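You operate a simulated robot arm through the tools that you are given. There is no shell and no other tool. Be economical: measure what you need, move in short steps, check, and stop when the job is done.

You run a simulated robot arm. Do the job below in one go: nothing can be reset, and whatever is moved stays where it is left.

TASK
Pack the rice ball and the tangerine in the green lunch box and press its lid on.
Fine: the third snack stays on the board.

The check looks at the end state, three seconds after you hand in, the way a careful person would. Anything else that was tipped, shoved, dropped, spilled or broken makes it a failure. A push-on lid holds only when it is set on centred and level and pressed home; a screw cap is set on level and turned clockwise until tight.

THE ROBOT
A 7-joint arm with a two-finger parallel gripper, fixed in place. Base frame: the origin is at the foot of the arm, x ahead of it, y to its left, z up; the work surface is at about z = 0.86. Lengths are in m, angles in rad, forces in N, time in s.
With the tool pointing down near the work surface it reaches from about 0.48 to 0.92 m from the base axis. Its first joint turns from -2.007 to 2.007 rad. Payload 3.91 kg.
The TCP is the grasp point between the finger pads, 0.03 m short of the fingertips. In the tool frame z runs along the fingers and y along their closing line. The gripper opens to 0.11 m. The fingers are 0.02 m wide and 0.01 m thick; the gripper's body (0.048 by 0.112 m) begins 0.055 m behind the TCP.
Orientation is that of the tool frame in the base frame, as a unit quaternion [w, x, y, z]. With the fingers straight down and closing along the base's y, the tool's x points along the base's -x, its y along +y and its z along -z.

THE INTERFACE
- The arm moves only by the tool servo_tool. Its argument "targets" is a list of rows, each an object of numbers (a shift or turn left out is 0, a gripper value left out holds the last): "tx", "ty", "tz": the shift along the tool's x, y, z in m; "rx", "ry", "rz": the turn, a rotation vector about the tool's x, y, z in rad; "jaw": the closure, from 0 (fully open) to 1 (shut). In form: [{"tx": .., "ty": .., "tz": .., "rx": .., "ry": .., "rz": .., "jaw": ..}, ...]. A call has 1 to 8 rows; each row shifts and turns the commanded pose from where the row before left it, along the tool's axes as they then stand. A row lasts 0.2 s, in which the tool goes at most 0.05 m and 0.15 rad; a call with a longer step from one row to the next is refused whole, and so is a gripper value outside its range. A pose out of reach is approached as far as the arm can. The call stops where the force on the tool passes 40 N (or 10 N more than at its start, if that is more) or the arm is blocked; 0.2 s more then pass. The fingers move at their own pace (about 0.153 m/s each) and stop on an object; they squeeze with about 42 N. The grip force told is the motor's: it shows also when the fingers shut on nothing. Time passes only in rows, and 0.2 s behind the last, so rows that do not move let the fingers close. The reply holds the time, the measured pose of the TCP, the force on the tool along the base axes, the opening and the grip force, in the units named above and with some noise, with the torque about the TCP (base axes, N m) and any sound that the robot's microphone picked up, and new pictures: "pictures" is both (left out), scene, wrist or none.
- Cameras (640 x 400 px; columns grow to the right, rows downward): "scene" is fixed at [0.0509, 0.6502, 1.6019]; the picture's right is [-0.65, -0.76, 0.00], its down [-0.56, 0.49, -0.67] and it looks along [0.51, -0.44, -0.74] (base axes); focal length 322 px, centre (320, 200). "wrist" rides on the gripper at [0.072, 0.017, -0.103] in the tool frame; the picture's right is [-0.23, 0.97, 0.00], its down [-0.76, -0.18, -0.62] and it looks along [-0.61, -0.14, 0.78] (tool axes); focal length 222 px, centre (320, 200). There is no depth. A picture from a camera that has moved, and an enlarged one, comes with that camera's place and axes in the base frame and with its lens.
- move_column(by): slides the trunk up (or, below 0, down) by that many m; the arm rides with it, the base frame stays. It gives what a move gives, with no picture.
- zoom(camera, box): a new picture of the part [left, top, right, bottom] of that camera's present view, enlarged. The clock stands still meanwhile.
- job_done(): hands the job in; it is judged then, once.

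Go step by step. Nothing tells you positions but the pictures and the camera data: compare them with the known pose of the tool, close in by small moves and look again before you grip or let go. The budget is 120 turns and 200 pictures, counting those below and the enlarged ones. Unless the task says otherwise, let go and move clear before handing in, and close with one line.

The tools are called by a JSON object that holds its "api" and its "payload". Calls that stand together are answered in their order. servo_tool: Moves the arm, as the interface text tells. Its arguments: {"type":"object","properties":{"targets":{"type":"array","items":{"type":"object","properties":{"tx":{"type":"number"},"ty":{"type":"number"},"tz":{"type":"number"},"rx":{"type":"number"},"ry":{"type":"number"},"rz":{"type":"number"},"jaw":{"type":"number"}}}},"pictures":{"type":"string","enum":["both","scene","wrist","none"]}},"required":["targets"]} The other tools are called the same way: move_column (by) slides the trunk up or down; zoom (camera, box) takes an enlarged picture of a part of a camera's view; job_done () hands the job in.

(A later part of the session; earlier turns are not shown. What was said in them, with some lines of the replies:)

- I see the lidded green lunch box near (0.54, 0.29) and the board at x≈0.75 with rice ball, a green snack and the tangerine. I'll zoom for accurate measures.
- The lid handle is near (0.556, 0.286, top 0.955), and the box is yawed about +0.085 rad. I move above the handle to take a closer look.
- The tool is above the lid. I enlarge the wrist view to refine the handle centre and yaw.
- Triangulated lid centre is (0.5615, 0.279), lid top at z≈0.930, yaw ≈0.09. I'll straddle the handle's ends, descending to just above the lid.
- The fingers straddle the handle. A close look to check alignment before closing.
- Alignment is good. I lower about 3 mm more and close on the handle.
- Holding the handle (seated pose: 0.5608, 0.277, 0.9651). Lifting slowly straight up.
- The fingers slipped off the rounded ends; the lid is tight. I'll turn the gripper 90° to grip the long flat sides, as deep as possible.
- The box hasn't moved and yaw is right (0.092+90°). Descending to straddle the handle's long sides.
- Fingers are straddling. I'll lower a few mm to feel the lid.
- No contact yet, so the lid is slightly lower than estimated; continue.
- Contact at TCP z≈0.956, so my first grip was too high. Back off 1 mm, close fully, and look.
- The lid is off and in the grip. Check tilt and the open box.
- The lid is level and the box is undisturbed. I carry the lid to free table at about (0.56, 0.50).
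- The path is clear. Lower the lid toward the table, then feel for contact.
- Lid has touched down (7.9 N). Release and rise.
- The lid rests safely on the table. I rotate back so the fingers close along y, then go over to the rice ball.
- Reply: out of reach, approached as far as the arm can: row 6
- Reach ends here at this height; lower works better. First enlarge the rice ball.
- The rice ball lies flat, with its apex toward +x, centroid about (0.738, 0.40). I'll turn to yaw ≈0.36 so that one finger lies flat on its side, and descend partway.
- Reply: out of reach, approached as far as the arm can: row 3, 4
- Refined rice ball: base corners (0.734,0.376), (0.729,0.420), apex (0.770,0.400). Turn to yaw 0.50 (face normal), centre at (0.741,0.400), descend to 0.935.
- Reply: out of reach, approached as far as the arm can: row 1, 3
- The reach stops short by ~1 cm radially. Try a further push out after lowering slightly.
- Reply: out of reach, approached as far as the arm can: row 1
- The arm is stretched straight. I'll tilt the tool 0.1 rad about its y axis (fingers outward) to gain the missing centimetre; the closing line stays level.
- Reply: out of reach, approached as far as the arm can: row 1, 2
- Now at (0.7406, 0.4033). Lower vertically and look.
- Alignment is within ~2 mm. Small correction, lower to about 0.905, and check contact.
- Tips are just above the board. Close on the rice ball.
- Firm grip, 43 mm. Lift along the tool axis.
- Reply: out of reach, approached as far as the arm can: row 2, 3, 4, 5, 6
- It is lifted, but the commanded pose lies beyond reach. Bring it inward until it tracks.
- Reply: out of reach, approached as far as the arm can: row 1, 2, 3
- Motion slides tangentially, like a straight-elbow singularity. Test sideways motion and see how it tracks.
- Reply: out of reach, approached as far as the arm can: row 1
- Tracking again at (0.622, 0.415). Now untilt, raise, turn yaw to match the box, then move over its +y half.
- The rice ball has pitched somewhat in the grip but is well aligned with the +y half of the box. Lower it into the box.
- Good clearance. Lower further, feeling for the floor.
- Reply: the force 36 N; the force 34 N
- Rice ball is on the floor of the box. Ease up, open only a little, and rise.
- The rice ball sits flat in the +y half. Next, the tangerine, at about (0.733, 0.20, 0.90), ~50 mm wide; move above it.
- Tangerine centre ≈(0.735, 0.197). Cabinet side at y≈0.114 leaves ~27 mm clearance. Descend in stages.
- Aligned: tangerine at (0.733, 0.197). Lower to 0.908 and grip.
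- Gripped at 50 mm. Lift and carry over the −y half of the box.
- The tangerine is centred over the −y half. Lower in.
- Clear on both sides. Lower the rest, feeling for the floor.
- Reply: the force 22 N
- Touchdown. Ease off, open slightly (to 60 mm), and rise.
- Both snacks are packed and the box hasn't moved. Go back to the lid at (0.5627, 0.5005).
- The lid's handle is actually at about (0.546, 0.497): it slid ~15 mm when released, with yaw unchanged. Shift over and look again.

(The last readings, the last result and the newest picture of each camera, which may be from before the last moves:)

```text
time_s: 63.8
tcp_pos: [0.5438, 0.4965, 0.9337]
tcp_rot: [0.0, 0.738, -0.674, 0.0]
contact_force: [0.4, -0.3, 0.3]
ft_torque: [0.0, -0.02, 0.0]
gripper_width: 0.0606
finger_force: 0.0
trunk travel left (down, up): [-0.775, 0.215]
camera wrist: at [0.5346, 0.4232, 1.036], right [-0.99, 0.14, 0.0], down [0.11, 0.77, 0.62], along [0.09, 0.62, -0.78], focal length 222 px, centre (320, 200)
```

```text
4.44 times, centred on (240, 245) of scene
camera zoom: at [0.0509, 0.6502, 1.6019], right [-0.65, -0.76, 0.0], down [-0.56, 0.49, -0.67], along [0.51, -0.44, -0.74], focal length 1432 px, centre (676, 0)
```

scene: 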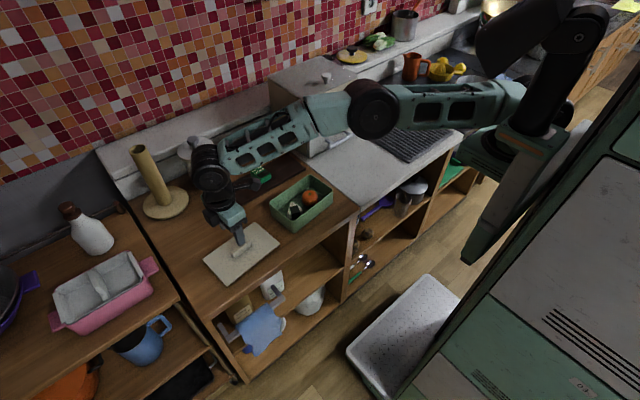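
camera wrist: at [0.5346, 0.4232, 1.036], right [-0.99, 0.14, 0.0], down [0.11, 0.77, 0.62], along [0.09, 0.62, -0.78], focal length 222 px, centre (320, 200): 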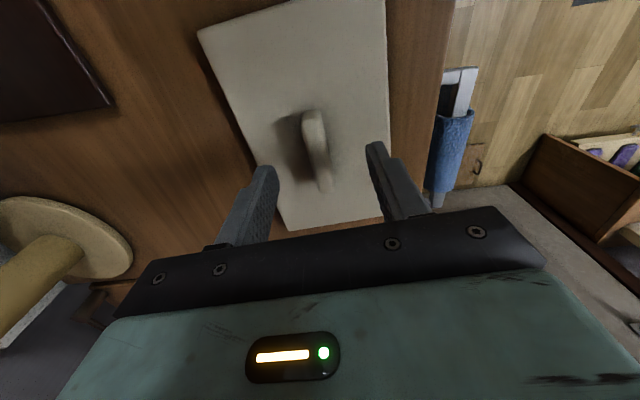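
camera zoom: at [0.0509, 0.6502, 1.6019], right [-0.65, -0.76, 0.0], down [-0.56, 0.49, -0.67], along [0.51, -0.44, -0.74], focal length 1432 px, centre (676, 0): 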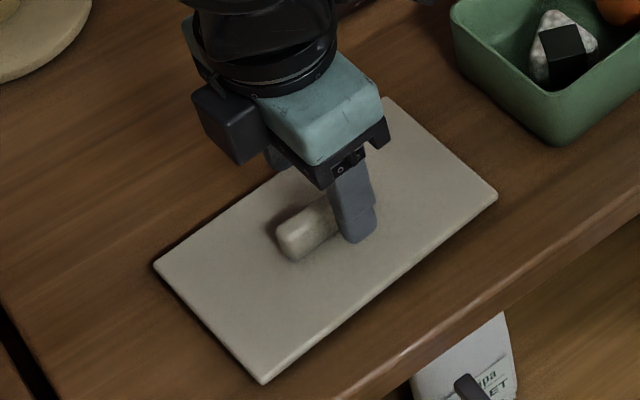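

Lid centre (0.5464, 0.4955) agrees from both cameras. Fine-tune and lower to feel the lid surface.

{"api": "servo_tool", "payload": {"targets": [{"tx": 0.0012, "ty": -0.0019, "tz": 0.01}, {"tz": 0.012}, {"tz": 0.004}, {}], "pictures": "none"}}

{"api": "servo_tool", "payload": {"targets": [{"tz": 0.002}, {}], "pictures": "none"}}

{"api": "servo_tool", "payload": {"targets": [{"tz": 0.002}, {}], "pictures": "wrist"}}

```text
time_s: 64.8
tcp_pos: [0.5462, 0.4955, 0.9079]
tcp_rot: [-0.001, 0.739, -0.674, 0.0]
contact_force: [0.1, -0.3, 0.5]
ft_torque: [0.04, -0.03, -0.02]
gripper_width: 0.0604
finger_force: 0.1
trunk travel left (down, up): [-0.775, 0.215]
```

```text
time_s: 65.4
tcp_pos: [0.546, 0.4957, 0.9062]
tcp_rot: [-0.001, 0.738, -0.675, 0.0]
contact_force: [0.1, 0.9, 0.5]
ft_torque: [-0.03, 0.03, 0.03]
gripper_width: 0.0606
finger_force: 0.2
trunk travel left (down, up): [-0.775, 0.215]
```

```text
time_s: 66.0
tcp_pos: [0.5451, 0.4948, 0.9037]
tcp_rot: [0.0, 0.738, -0.674, 0.001]
contact_force: [-0.1, 0.3, 0.0]
ft_torque: [-0.02, 0.01, -0.01]
gripper_width: 0.0603
finger_force: 0.1
trunk travel left (down, up): [-0.775, 0.215]
camera wrist: at [0.5367, 0.4224, 1.0073], right [-0.99, 0.14, 0.0], down [0.11, 0.77, 0.62], along [0.09, 0.62, -0.78], focal length 222 px, centre (320, 200)
```

wrist: 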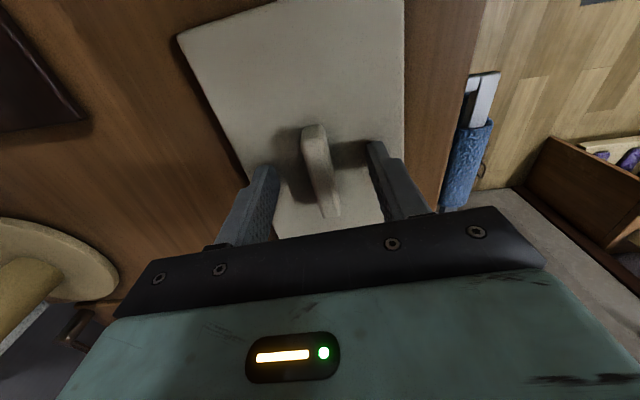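

{"api": "servo_tool", "payload": {"targets": [{"tz": 0.0015}, {}], "pictures": "none"}}

{"api": "servo_tool", "payload": {"targets": [{"tz": 0.0015}, {}], "pictures": "none"}}

```text
time_s: 66.6
tcp_pos: [0.5452, 0.4956, 0.9022]
tcp_rot: [0.001, 0.739, -0.674, 0.0]
contact_force: [0.2, -1.0, 4.6]
ft_torque: [-0.04, 0.03, 0.02]
gripper_width: 0.0605
finger_force: 0.1
trunk travel left (down, up): [-0.775, 0.215]
```

```text
time_s: 67.2
tcp_pos: [0.5462, 0.4969, 0.9025]
tcp_rot: [-0.001, 0.739, -0.674, 0.0]
contact_force: [0.0, -2.9, 20.1]
ft_torque: [-0.15, 0.25, 0.02]
gripper_width: 0.0605
finger_force: 0.0
trunk travel left (down, up): [-0.775, 0.215]
```

Contact. Back off 1.5 mm, grip the handle, and lift a little.

{"api": "servo_tool", "payload": {"targets": [{"tz": -0.002}, {"jaw": 0.7}, {"jaw": 1}, {}, {}], "pictures": "none"}}

{"api": "servo_tool", "payload": {"targets": [{"tz": -0.01}, {"tz": -0.03}, {"tz": -0.04}, {"tz": -0.04}, {"tz": -0.02}, {}]}}

{"api": "zoom", "payload": {"camera": "scene", "box": [170, 150, 290, 250]}}

{"api": "zoom", "payload": {"camera": "wrist", "box": [160, 0, 480, 200]}}

```text
time_s: 68.4
tcp_pos: [0.5457, 0.4951, 0.9029]
tcp_rot: [-0.001, 0.738, -0.675, -0.001]
contact_force: [-1.1, 2.1, 15.5]
ft_torque: [-0.01, 0.03, 0.01]
gripper_width: 0.0128
finger_force: 42.0
trunk travel left (down, up): [-0.775, 0.215]
```

```text
time_s: 69.8
tcp_pos: [0.5436, 0.4943, 1.043]
tcp_rot: [0.0, 0.738, -0.675, 0.0]
contact_force: [1.0, 0.2, 0.1]
ft_torque: [0.0, 0.0, 0.02]
gripper_width: 0.0125
finger_force: 42.4
trunk travel left (down, up): [-0.775, 0.215]
camera wrist: at [0.5347, 0.4216, 1.1454], right [-0.99, 0.14, 0.0], down [0.11, 0.77, 0.62], along [0.09, 0.62, -0.78], focal length 222 px, centre (320, 200)
```

scene: 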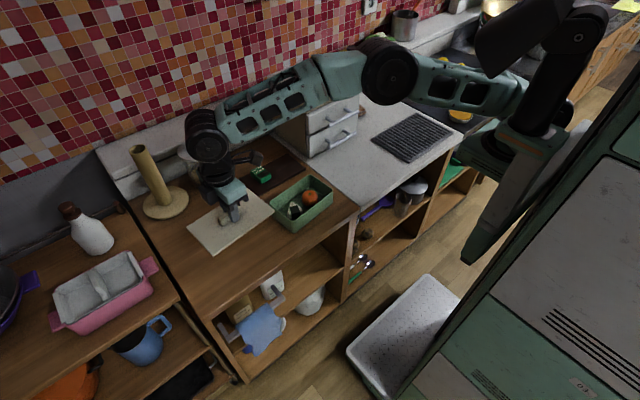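
wrist: 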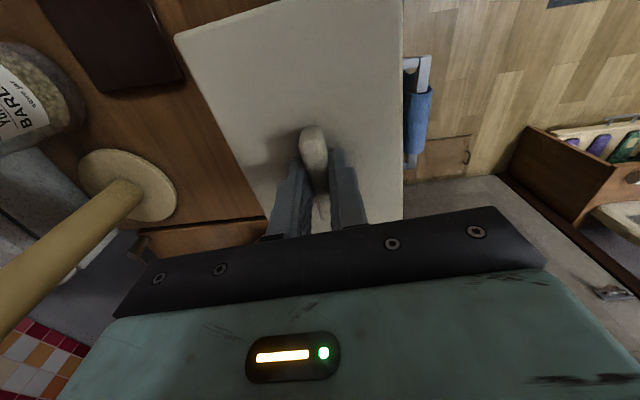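

```text
4.00 times, centred on (230, 200) of scene
camera zoom: at [0.0509, 0.6502, 1.6019], right [-0.65, -0.76, 0.0], down [-0.56, 0.49, -0.67], along [0.51, -0.44, -0.74], focal length 1288 px, centre (680, 200)
```

zoom: 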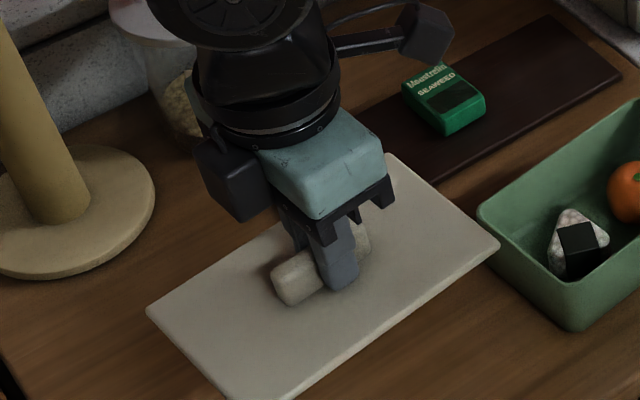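

```text
2.00 times, centred on (320, 100) of wrist
camera zoom: at [0.5347, 0.4216, 1.1454], right [-0.99, 0.14, 0.0], down [0.11, 0.77, 0.62], along [0.09, 0.62, -0.78], focal length 444 px, centre (320, 400)
```

zoom: 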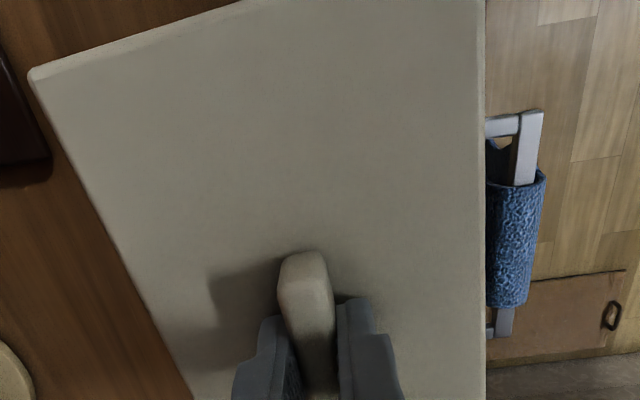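

The lid is held level, but by comparison with the first grip it sits ~3 mm further along +y relative to the fingers. I'll hover at the same height as right after removal and compare with that earlier picture.

{"api": "servo_tool", "payload": {"targets": [{"tx": 0.0369, "ty": 0.0005}, {"tx": 0.0369, "ty": 0.0005}, {"tx": 0.0369, "ty": 0.0005}, {"tx": 0.0369, "ty": 0.0005}, {"tx": 0.0369, "ty": 0.0005}, {"tx": 0.0367, "ty": 0.0005}, {"tz": 0.03}, {"tz": 0.026}], "pictures": "none"}}

{"api": "servo_tool", "payload": {"targets": [{}], "pictures": "wrist"}}

{"api": "zoom", "payload": {"camera": "scene", "box": [256, 150, 352, 240]}}

```text
time_s: 71.6
tcp_pos: [0.5597, 0.2748, 0.9872]
tcp_rot: [0.0, 0.739, -0.674, 0.0]
contact_force: [-0.3, -0.6, -0.5]
ft_torque: [-0.01, 0.02, 0.01]
gripper_width: 0.0128
finger_force: 41.4
trunk travel left (down, up): [-0.775, 0.215]
```

```text
time_s: 72.0
tcp_pos: [0.5604, 0.2741, 0.9872]
tcp_rot: [0.0, 0.739, -0.674, 0.0]
contact_force: [-0.3, -0.3, -0.5]
ft_torque: [0.02, 0.0, -0.01]
gripper_width: 0.0129
finger_force: 42.3
trunk travel left (down, up): [-0.775, 0.215]
camera wrist: at [0.5515, 0.2017, 1.0908], right [-0.99, 0.14, 0.0], down [0.11, 0.77, 0.62], along [0.09, 0.62, -0.78], focal length 222 px, centre (320, 200)
```

wrist: 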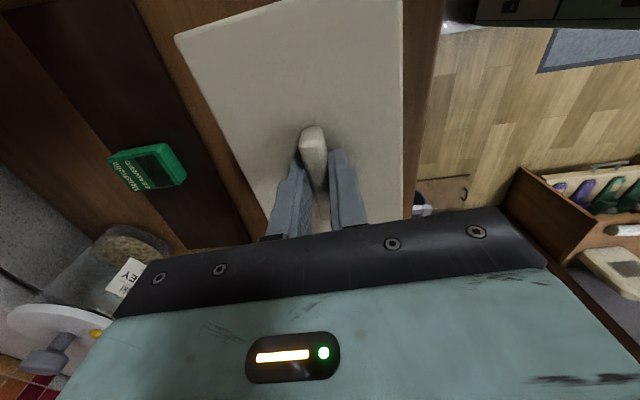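

```text
4.44 times, centred on (304, 195) of scene
camera zoom: at [0.0509, 0.6502, 1.6019], right [-0.65, -0.76, 0.0], down [-0.56, 0.49, -0.67], along [0.51, -0.44, -0.74], focal length 1432 px, centre (391, 222)
```

zoom: 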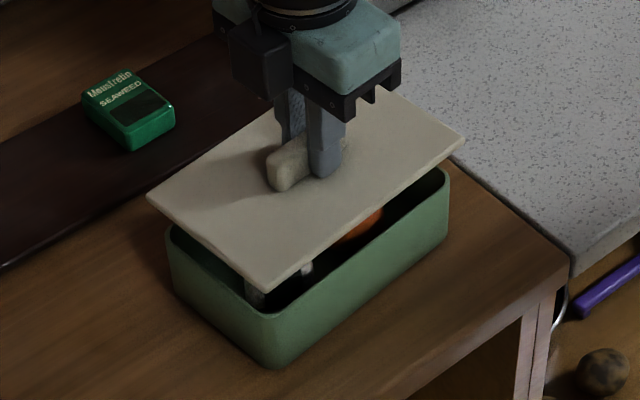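

The lid corners match the original removal picture to within a pixel, so it's centred over the box. Lower straight down slowly.

{"api": "servo_tool", "payload": {"targets": [{"tz": 0.01}, {"tz": 0.006}, {"tz": 0.004}, {}], "pictures": "none"}}

{"api": "servo_tool", "payload": {"targets": [{"tz": 0.003}, {}], "pictures": "none"}}

{"api": "zoom", "payload": {"camera": "scene", "box": [256, 150, 352, 240]}}

```text
time_s: 73.0
tcp_pos: [0.5614, 0.274, 0.9661]
tcp_rot: [0.0, 0.738, -0.675, 0.0]
contact_force: [0.5, -0.6, -0.8]
ft_torque: [0.0, 0.02, 0.0]
gripper_width: 0.013
finger_force: 41.5
trunk travel left (down, up): [-0.775, 0.215]
```

```text
time_s: 73.6
tcp_pos: [0.5611, 0.2743, 0.9629]
tcp_rot: [0.0, 0.739, -0.674, 0.0]
contact_force: [-0.3, -0.9, -0.9]
ft_torque: [0.0, 0.04, -0.02]
gripper_width: 0.0128
finger_force: 42.6
trunk travel left (down, up): [-0.775, 0.215]
```

```text
4.44 times, centred on (304, 195) of scene
camera zoom: at [0.0509, 0.6502, 1.6019], right [-0.65, -0.76, 0.0], down [-0.56, 0.49, -0.67], along [0.51, -0.44, -0.74], focal length 1432 px, centre (391, 222)
```

zoom: 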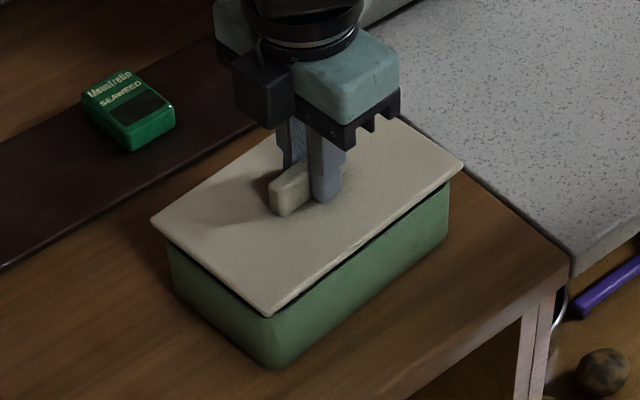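

No contact yet and it looks well centred. Continue in 2 mm steps.

{"api": "servo_tool", "payload": {"targets": [{"tz": 0.002}, {}], "pictures": "none"}}

{"api": "servo_tool", "payload": {"targets": [{"tz": 0.002}, {}], "pictures": "none"}}

{"api": "servo_tool", "payload": {"targets": [{"tz": 0.0015}, {}], "pictures": "none"}}

```text
time_s: 74.2
tcp_pos: [0.5623, 0.2749, 0.9623]
tcp_rot: [-0.001, 0.739, -0.674, 0.0]
contact_force: [0.8, -0.7, 0.3]
ft_torque: [0.01, -0.01, 0.01]
gripper_width: 0.0127
finger_force: 41.8
trunk travel left (down, up): [-0.775, 0.215]
```

```text
time_s: 74.8
tcp_pos: [0.562, 0.2748, 0.9596]
tcp_rot: [0.0, 0.739, -0.674, 0.0]
contact_force: [0.4, 0.3, -0.8]
ft_torque: [0.0, 0.03, 0.01]
gripper_width: 0.0131
finger_force: 41.9
trunk travel left (down, up): [-0.775, 0.215]
```

```text
time_s: 75.4
tcp_pos: [0.5623, 0.2752, 0.9574]
tcp_rot: [0.0, 0.739, -0.674, 0.0]
contact_force: [-0.5, 0.3, -0.7]
ft_torque: [0.0, 0.02, 0.02]
gripper_width: 0.0127
finger_force: 42.1
trunk travel left (down, up): [-0.775, 0.215]
```

The plug is entering without resistance. Continue pressing.

{"api": "servo_tool", "payload": {"targets": [{"tz": 0.0015}, {}], "pictures": "none"}}

{"api": "servo_tool", "payload": {"targets": [{"tz": 0.0015}, {}], "pictures": "none"}}

{"api": "zoom", "payload": {"camera": "scene", "box": [256, 150, 352, 240]}}

```text
time_s: 76.0
tcp_pos: [0.5624, 0.2736, 0.9563]
tcp_rot: [0.0, 0.739, -0.674, 0.0]
contact_force: [-0.8, -0.1, 1.7]
ft_torque: [-0.04, 0.04, -0.03]
gripper_width: 0.0129
finger_force: 41.6
trunk travel left (down, up): [-0.775, 0.215]
```

```text
time_s: 76.6
tcp_pos: [0.5617, 0.2745, 0.956]
tcp_rot: [-0.001, 0.738, -0.675, 0.001]
contact_force: [-1.5, -3.3, 18.8]
ft_torque: [-0.36, 0.11, 0.01]
gripper_width: 0.0127
finger_force: 41.7
trunk travel left (down, up): [-0.775, 0.215]
```

```text
4.44 times, centred on (304, 195) of scene
camera zoom: at [0.0509, 0.6502, 1.6019], right [-0.65, -0.76, 0.0], down [-0.56, 0.49, -0.67], along [0.51, -0.44, -0.74], focal length 1432 px, centre (391, 222)
```

zoom: 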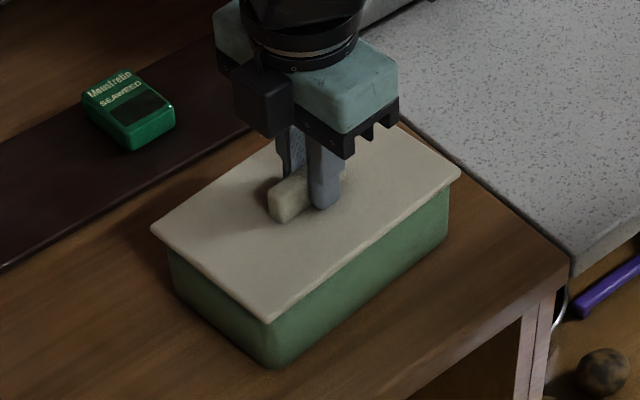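

Contact at z≈0.956, the seated height. Now press home harder and listen for any click.

{"api": "servo_tool", "payload": {"targets": [{"tz": 0.002}, {}], "pictures": "none"}}

{"api": "servo_tool", "payload": {"targets": [{"tz": 0.003}, {}], "pictures": "none"}}

{"api": "servo_tool", "payload": {"targets": [{"tz": 0.003}, {}], "pictures": "none"}}

```text
time_s: 77.1
tcp_pos: [0.5632, 0.2757, 0.9562]
tcp_rot: [-0.003, 0.739, -0.674, 0.0]
contact_force: [-2.5, -2.4, 18.7]
ft_torque: [-0.78, 0.31, 0.0]
gripper_width: 0.0126
finger_force: 42.1
trunk travel left (down, up): [-0.775, 0.215]
stopped in row 2: the force on the tool passed its limit at 42 N (the readings are from after the stop); the commanded pose is now the measured one
```

```text
time_s: 77.5
tcp_pos: [0.5642, 0.2768, 0.9558]
tcp_rot: [-0.004, 0.739, -0.673, 0.002]
contact_force: [-2.7, -3.3, 17.8]
ft_torque: [-0.86, 0.48, 0.01]
gripper_width: 0.0124
finger_force: 42.2
trunk travel left (down, up): [-0.775, 0.215]
stopped in row 2: the force on the tool passed its limit at 45 N (the readings are from after the stop); the commanded pose is now the measured one
```

```text
time_s: 78.0
tcp_pos: [0.5671, 0.2767, 0.9567]
tcp_rot: [-0.005, 0.739, -0.673, 0.002]
contact_force: [-2.6, -2.2, 17.4]
ft_torque: [-0.82, 0.64, 0.04]
gripper_width: 0.013
finger_force: 42.3
trunk travel left (down, up): [-0.775, 0.215]
stopped in row 2: the force on the tool passed its limit at 44 N (the readings are from after the stop); the commanded pose is now the measured one
```

Pressed to ~45 N without further travel. Release, rise and compare with the original closed picture.

{"api": "servo_tool", "payload": {"targets": [{"jaw": 0.5}, {}, {"tz": -0.03}, {"tz": -0.04}, {"tz": -0.03}, {}]}}

{"api": "zoom", "payload": {"camera": "scene", "box": [256, 160, 352, 240]}}

{"api": "zoom", "payload": {"camera": "wrist", "box": [200, 0, 440, 220]}}

```text
time_s: 79.3
tcp_pos: [0.5656, 0.2762, 1.0547]
tcp_rot: [-0.004, 0.739, -0.674, 0.001]
contact_force: [0.2, 0.3, 0.5]
ft_torque: [0.03, -0.03, 0.01]
gripper_width: 0.0549
finger_force: 0.0
trunk travel left (down, up): [-0.775, 0.215]
camera wrist: at [0.5557, 0.202, 1.1581], right [-0.99, 0.14, -0.01], down [0.1, 0.77, 0.63], along [0.09, 0.62, -0.78], focal length 222 px, centre (320, 200)
```

scene: 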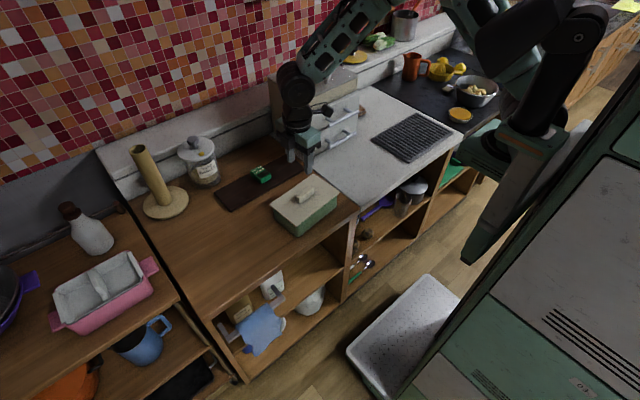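
wrist: 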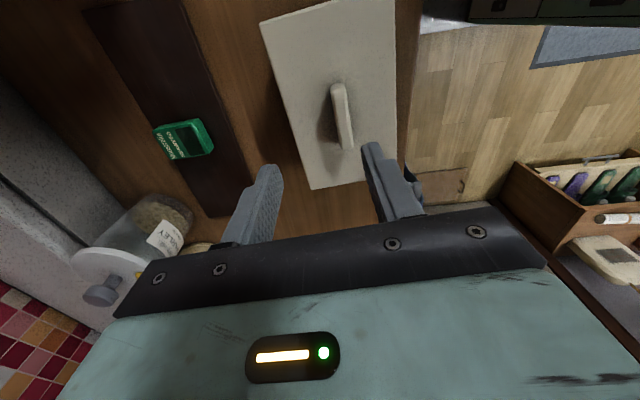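

```text
5.00 times, centred on (304, 200) of scene
camera zoom: at [0.0509, 0.6502, 1.6019], right [-0.65, -0.76, 0.0], down [-0.56, 0.49, -0.67], along [0.51, -0.44, -0.74], focal length 1610 px, centre (400, 200)
```

zoom: 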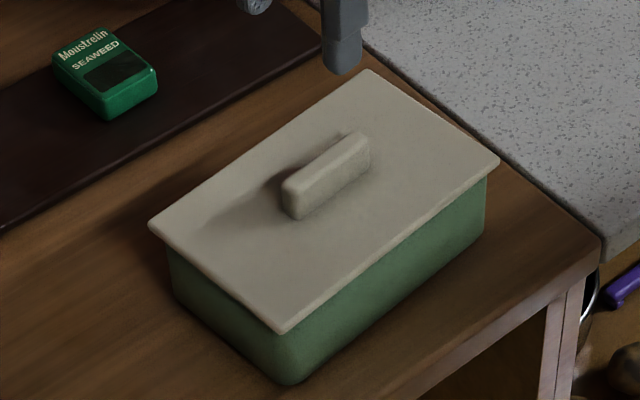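

```text
1.82 times, centred on (320, 110) of wrist
camera zoom: at [0.5557, 0.202, 1.1581], right [-0.99, 0.14, -0.01], down [0.1, 0.77, 0.63], along [0.09, 0.62, -0.78], focal length 404 px, centre (320, 364)
```

zoom: 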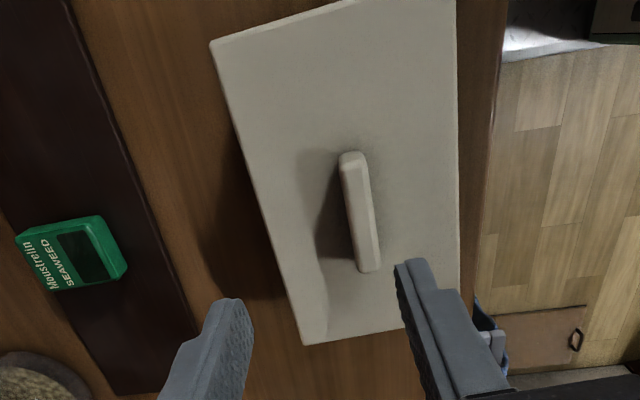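

The lid looks level and centred, at the same height over the box as originally; box and lid together slid ~15 mm toward the front on release (still well on the table). Take close looks at the seam.

{"api": "zoom", "payload": {"camera": "scene", "box": [280, 185, 360, 240]}}

{"api": "zoom", "payload": {"camera": "scene", "box": [260, 195, 320, 240]}}

```text
7.27 times, centred on (320, 212) of scene
camera zoom: at [0.0509, 0.6502, 1.6019], right [-0.65, -0.76, 0.0], down [-0.56, 0.49, -0.67], along [0.51, -0.44, -0.74], focal length 2342 px, centre (320, 109)
```

zoom: 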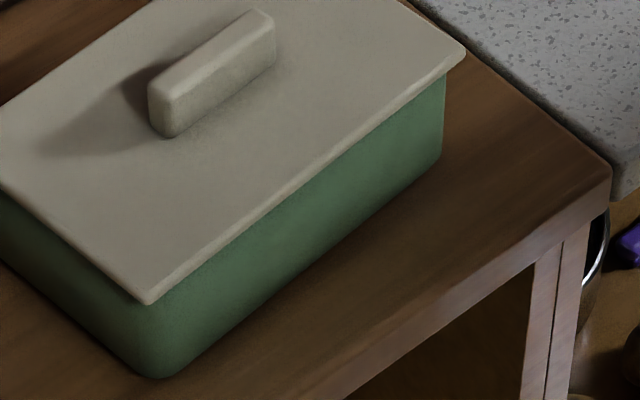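

```text
8.89 times, centred on (290, 218) of scene
camera zoom: at [0.0509, 0.6502, 1.6019], right [-0.65, -0.76, 0.0], down [-0.56, 0.49, -0.67], along [0.51, -0.44, -0.74], focal length 2863 px, centre (587, 44)
```

zoom: 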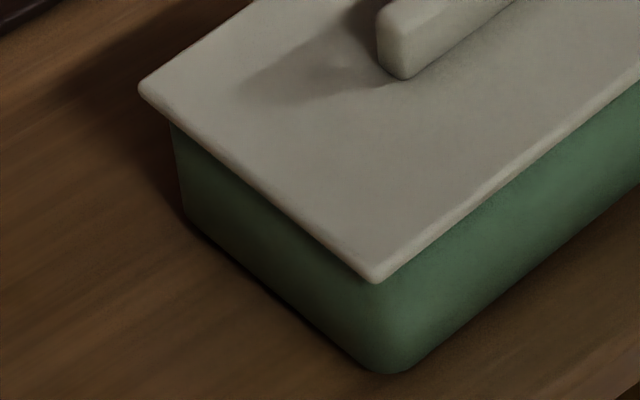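

The seam looks closed. For certainty I'll press once more, centrally, with closed fingertips on the handle top at about (0.5465, 0.276).

{"api": "servo_tool", "payload": {"targets": [{"tx": -0.0015, "ty": 0.019, "jaw": 1}, {}, {"tz": 0.03}, {"tz": 0.03}, {}], "pictures": "wrist"}}

{"api": "zoom", "payload": {"camera": "scene", "box": [256, 150, 352, 240]}}

```text
time_s: 80.5
tcp_pos: [0.5485, 0.2771, 0.9955]
tcp_rot: [-0.004, 0.739, -0.674, 0.001]
contact_force: [-0.7, 0.7, 0.7]
ft_torque: [-0.01, -0.01, -0.07]
gripper_width: 0.0001
finger_force: 37.5
trunk travel left (down, up): [-0.775, 0.215]
camera wrist: at [0.5368, 0.2034, 1.0983], right [-0.99, 0.14, -0.01], down [0.1, 0.77, 0.63], along [0.09, 0.62, -0.78], focal length 222 px, centre (320, 200)
```

wrist: 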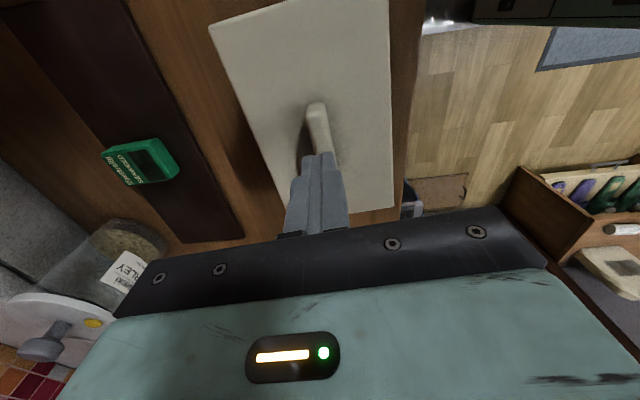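

```text
4.44 times, centred on (304, 195) of scene
camera zoom: at [0.0509, 0.6502, 1.6019], right [-0.65, -0.76, 0.0], down [-0.56, 0.49, -0.67], along [0.51, -0.44, -0.74], focal length 1432 px, centre (391, 222)
```

zoom: 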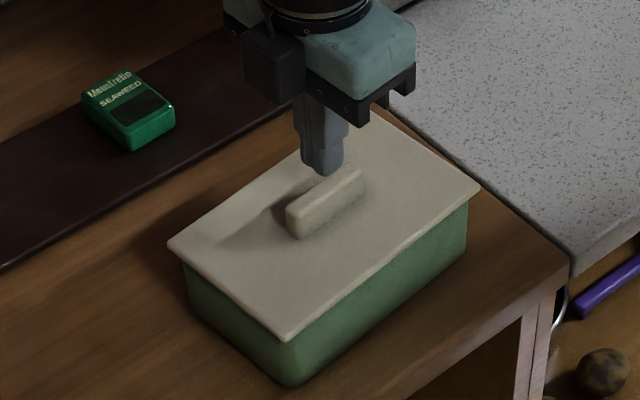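

Fingertips are right over the handle. Press down.

{"api": "servo_tool", "payload": {"targets": [{"tz": 0.008}, {"tz": 0.004}, {"tz": 0.003}, {"tz": 0.002}, {"tz": 0.002}, {"tz": 0.002}, {"tz": 0.002}, {"tz": 0.002}], "pictures": "none"}}

{"api": "servo_tool", "payload": {"targets": [{"tz": 0.003}, {"tz": 0.003}, {"tz": 0.003}], "pictures": "none"}}

```text
time_s: 81.9
tcp_pos: [0.5469, 0.2778, 0.9793]
tcp_rot: [-0.008, 0.738, -0.675, 0.002]
contact_force: [-3.7, -4.5, 20.6]
ft_torque: [-0.22, 0.1, -0.02]
gripper_width: 0.0002
finger_force: 37.4
trunk travel left (down, up): [-0.775, 0.215]
stopped in row 6: the force on the tool passed its limit at 44 N (the readings are from after the stop); the commanded pose is now the measured one
```

```text
time_s: 82.3
tcp_pos: [0.5483, 0.2788, 0.9795]
tcp_rot: [-0.008, 0.738, -0.675, 0.002]
contact_force: [-4.2, -4.8, 18.6]
ft_torque: [-0.23, 0.12, -0.04]
gripper_width: 0.0001
finger_force: 37.2
trunk travel left (down, up): [-0.775, 0.215]
stopped in row 2: the force on the tool passed its limit at 45 N (the readings are from after the stop); the commanded pose is now the measured one
```

Firm stop at ~45 N with no further travel: the lid is home. Rise clear and check the final state.

{"api": "servo_tool", "payload": {"targets": [{"tz": -0.01}, {"tz": -0.03}, {"tz": -0.04}, {"tz": -0.04}, {"tz": -0.04}, {"jaw": 0.5}, {}]}}

{"api": "zoom", "payload": {"camera": "scene", "box": [190, 130, 366, 250]}}

{"api": "zoom", "payload": {"camera": "scene", "box": [256, 165, 352, 245]}}

```text
time_s: 83.9
tcp_pos: [0.5464, 0.2787, 1.1385]
tcp_rot: [-0.008, 0.738, -0.674, 0.002]
contact_force: [1.0, -0.4, -0.2]
ft_torque: [0.01, -0.01, 0.05]
gripper_width: 0.055
finger_force: 0.1
trunk travel left (down, up): [-0.775, 0.215]
camera wrist: at [0.5362, 0.2038, 1.2409], right [-0.99, 0.14, -0.01], down [0.1, 0.77, 0.63], along [0.1, 0.62, -0.77], focal length 222 px, centre (320, 200)
```

scene: 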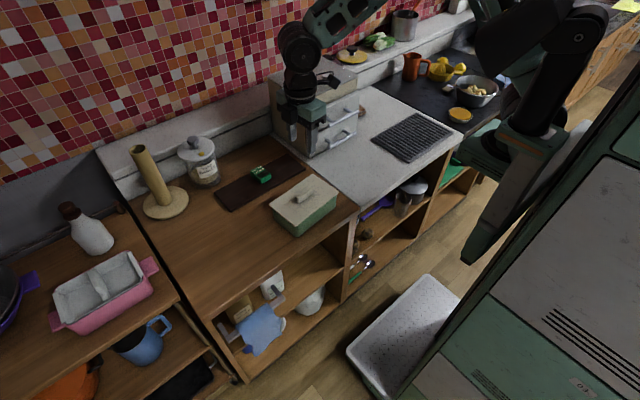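
wrist: 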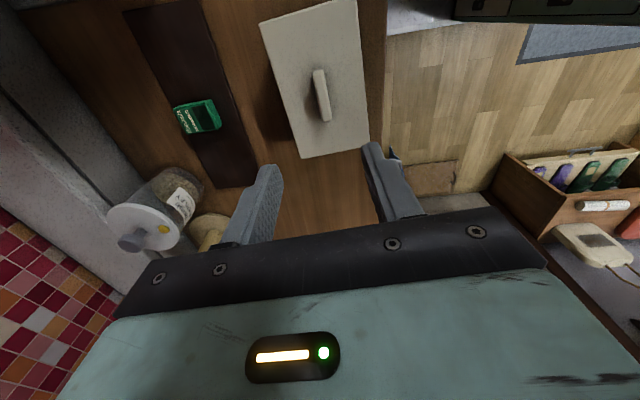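

```text
3.33 times, centred on (278, 190) of scene
camera zoom: at [0.0509, 0.6502, 1.6019], right [-0.65, -0.76, 0.0], down [-0.56, 0.49, -0.67], along [0.51, -0.44, -0.74], focal length 1074 px, centre (460, 233)
```

zoom: 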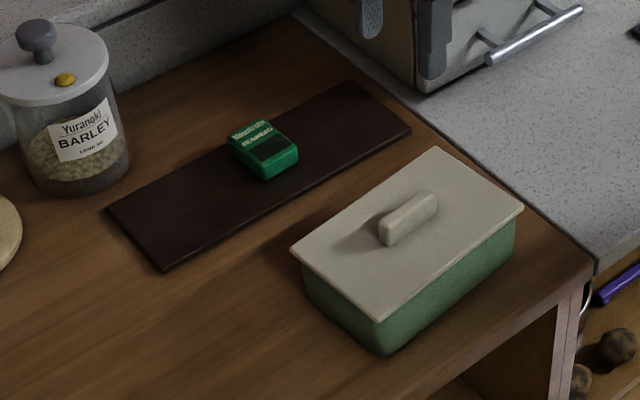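

```text
5.00 times, centred on (304, 205) of scene
camera zoom: at [0.0509, 0.6502, 1.6019], right [-0.65, -0.76, 0.0], down [-0.56, 0.49, -0.67], along [0.51, -0.44, -0.74], focal length 1610 px, centre (400, 175)
```

zoom: 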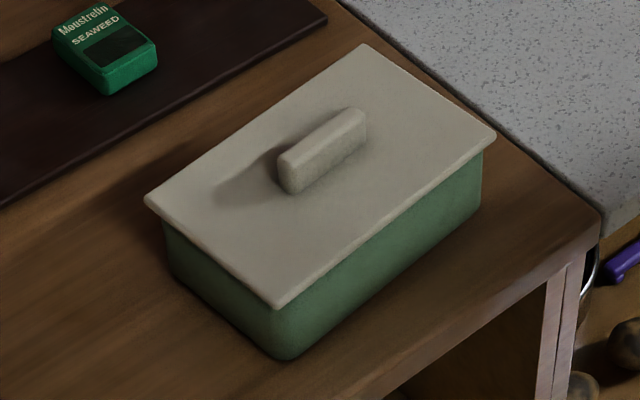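

Both snacks are in the box. The lid is level, centred and pressed against a firm stop. The seaweed pack is still on its board, nothing else was disturbed, and the arm is clear, so I'm handing in.

{"api": "job_done", "payload": {}}

```text
The job is handed in.
```

The rice ball and tangerine are in the green lunch box and the lid is on: level, centred and pressed to a firm stop at about 45 N. I heard no click, and the box slid about 15 mm toward the front edge when I let go of the lid. The seaweed pack stayed on the board.
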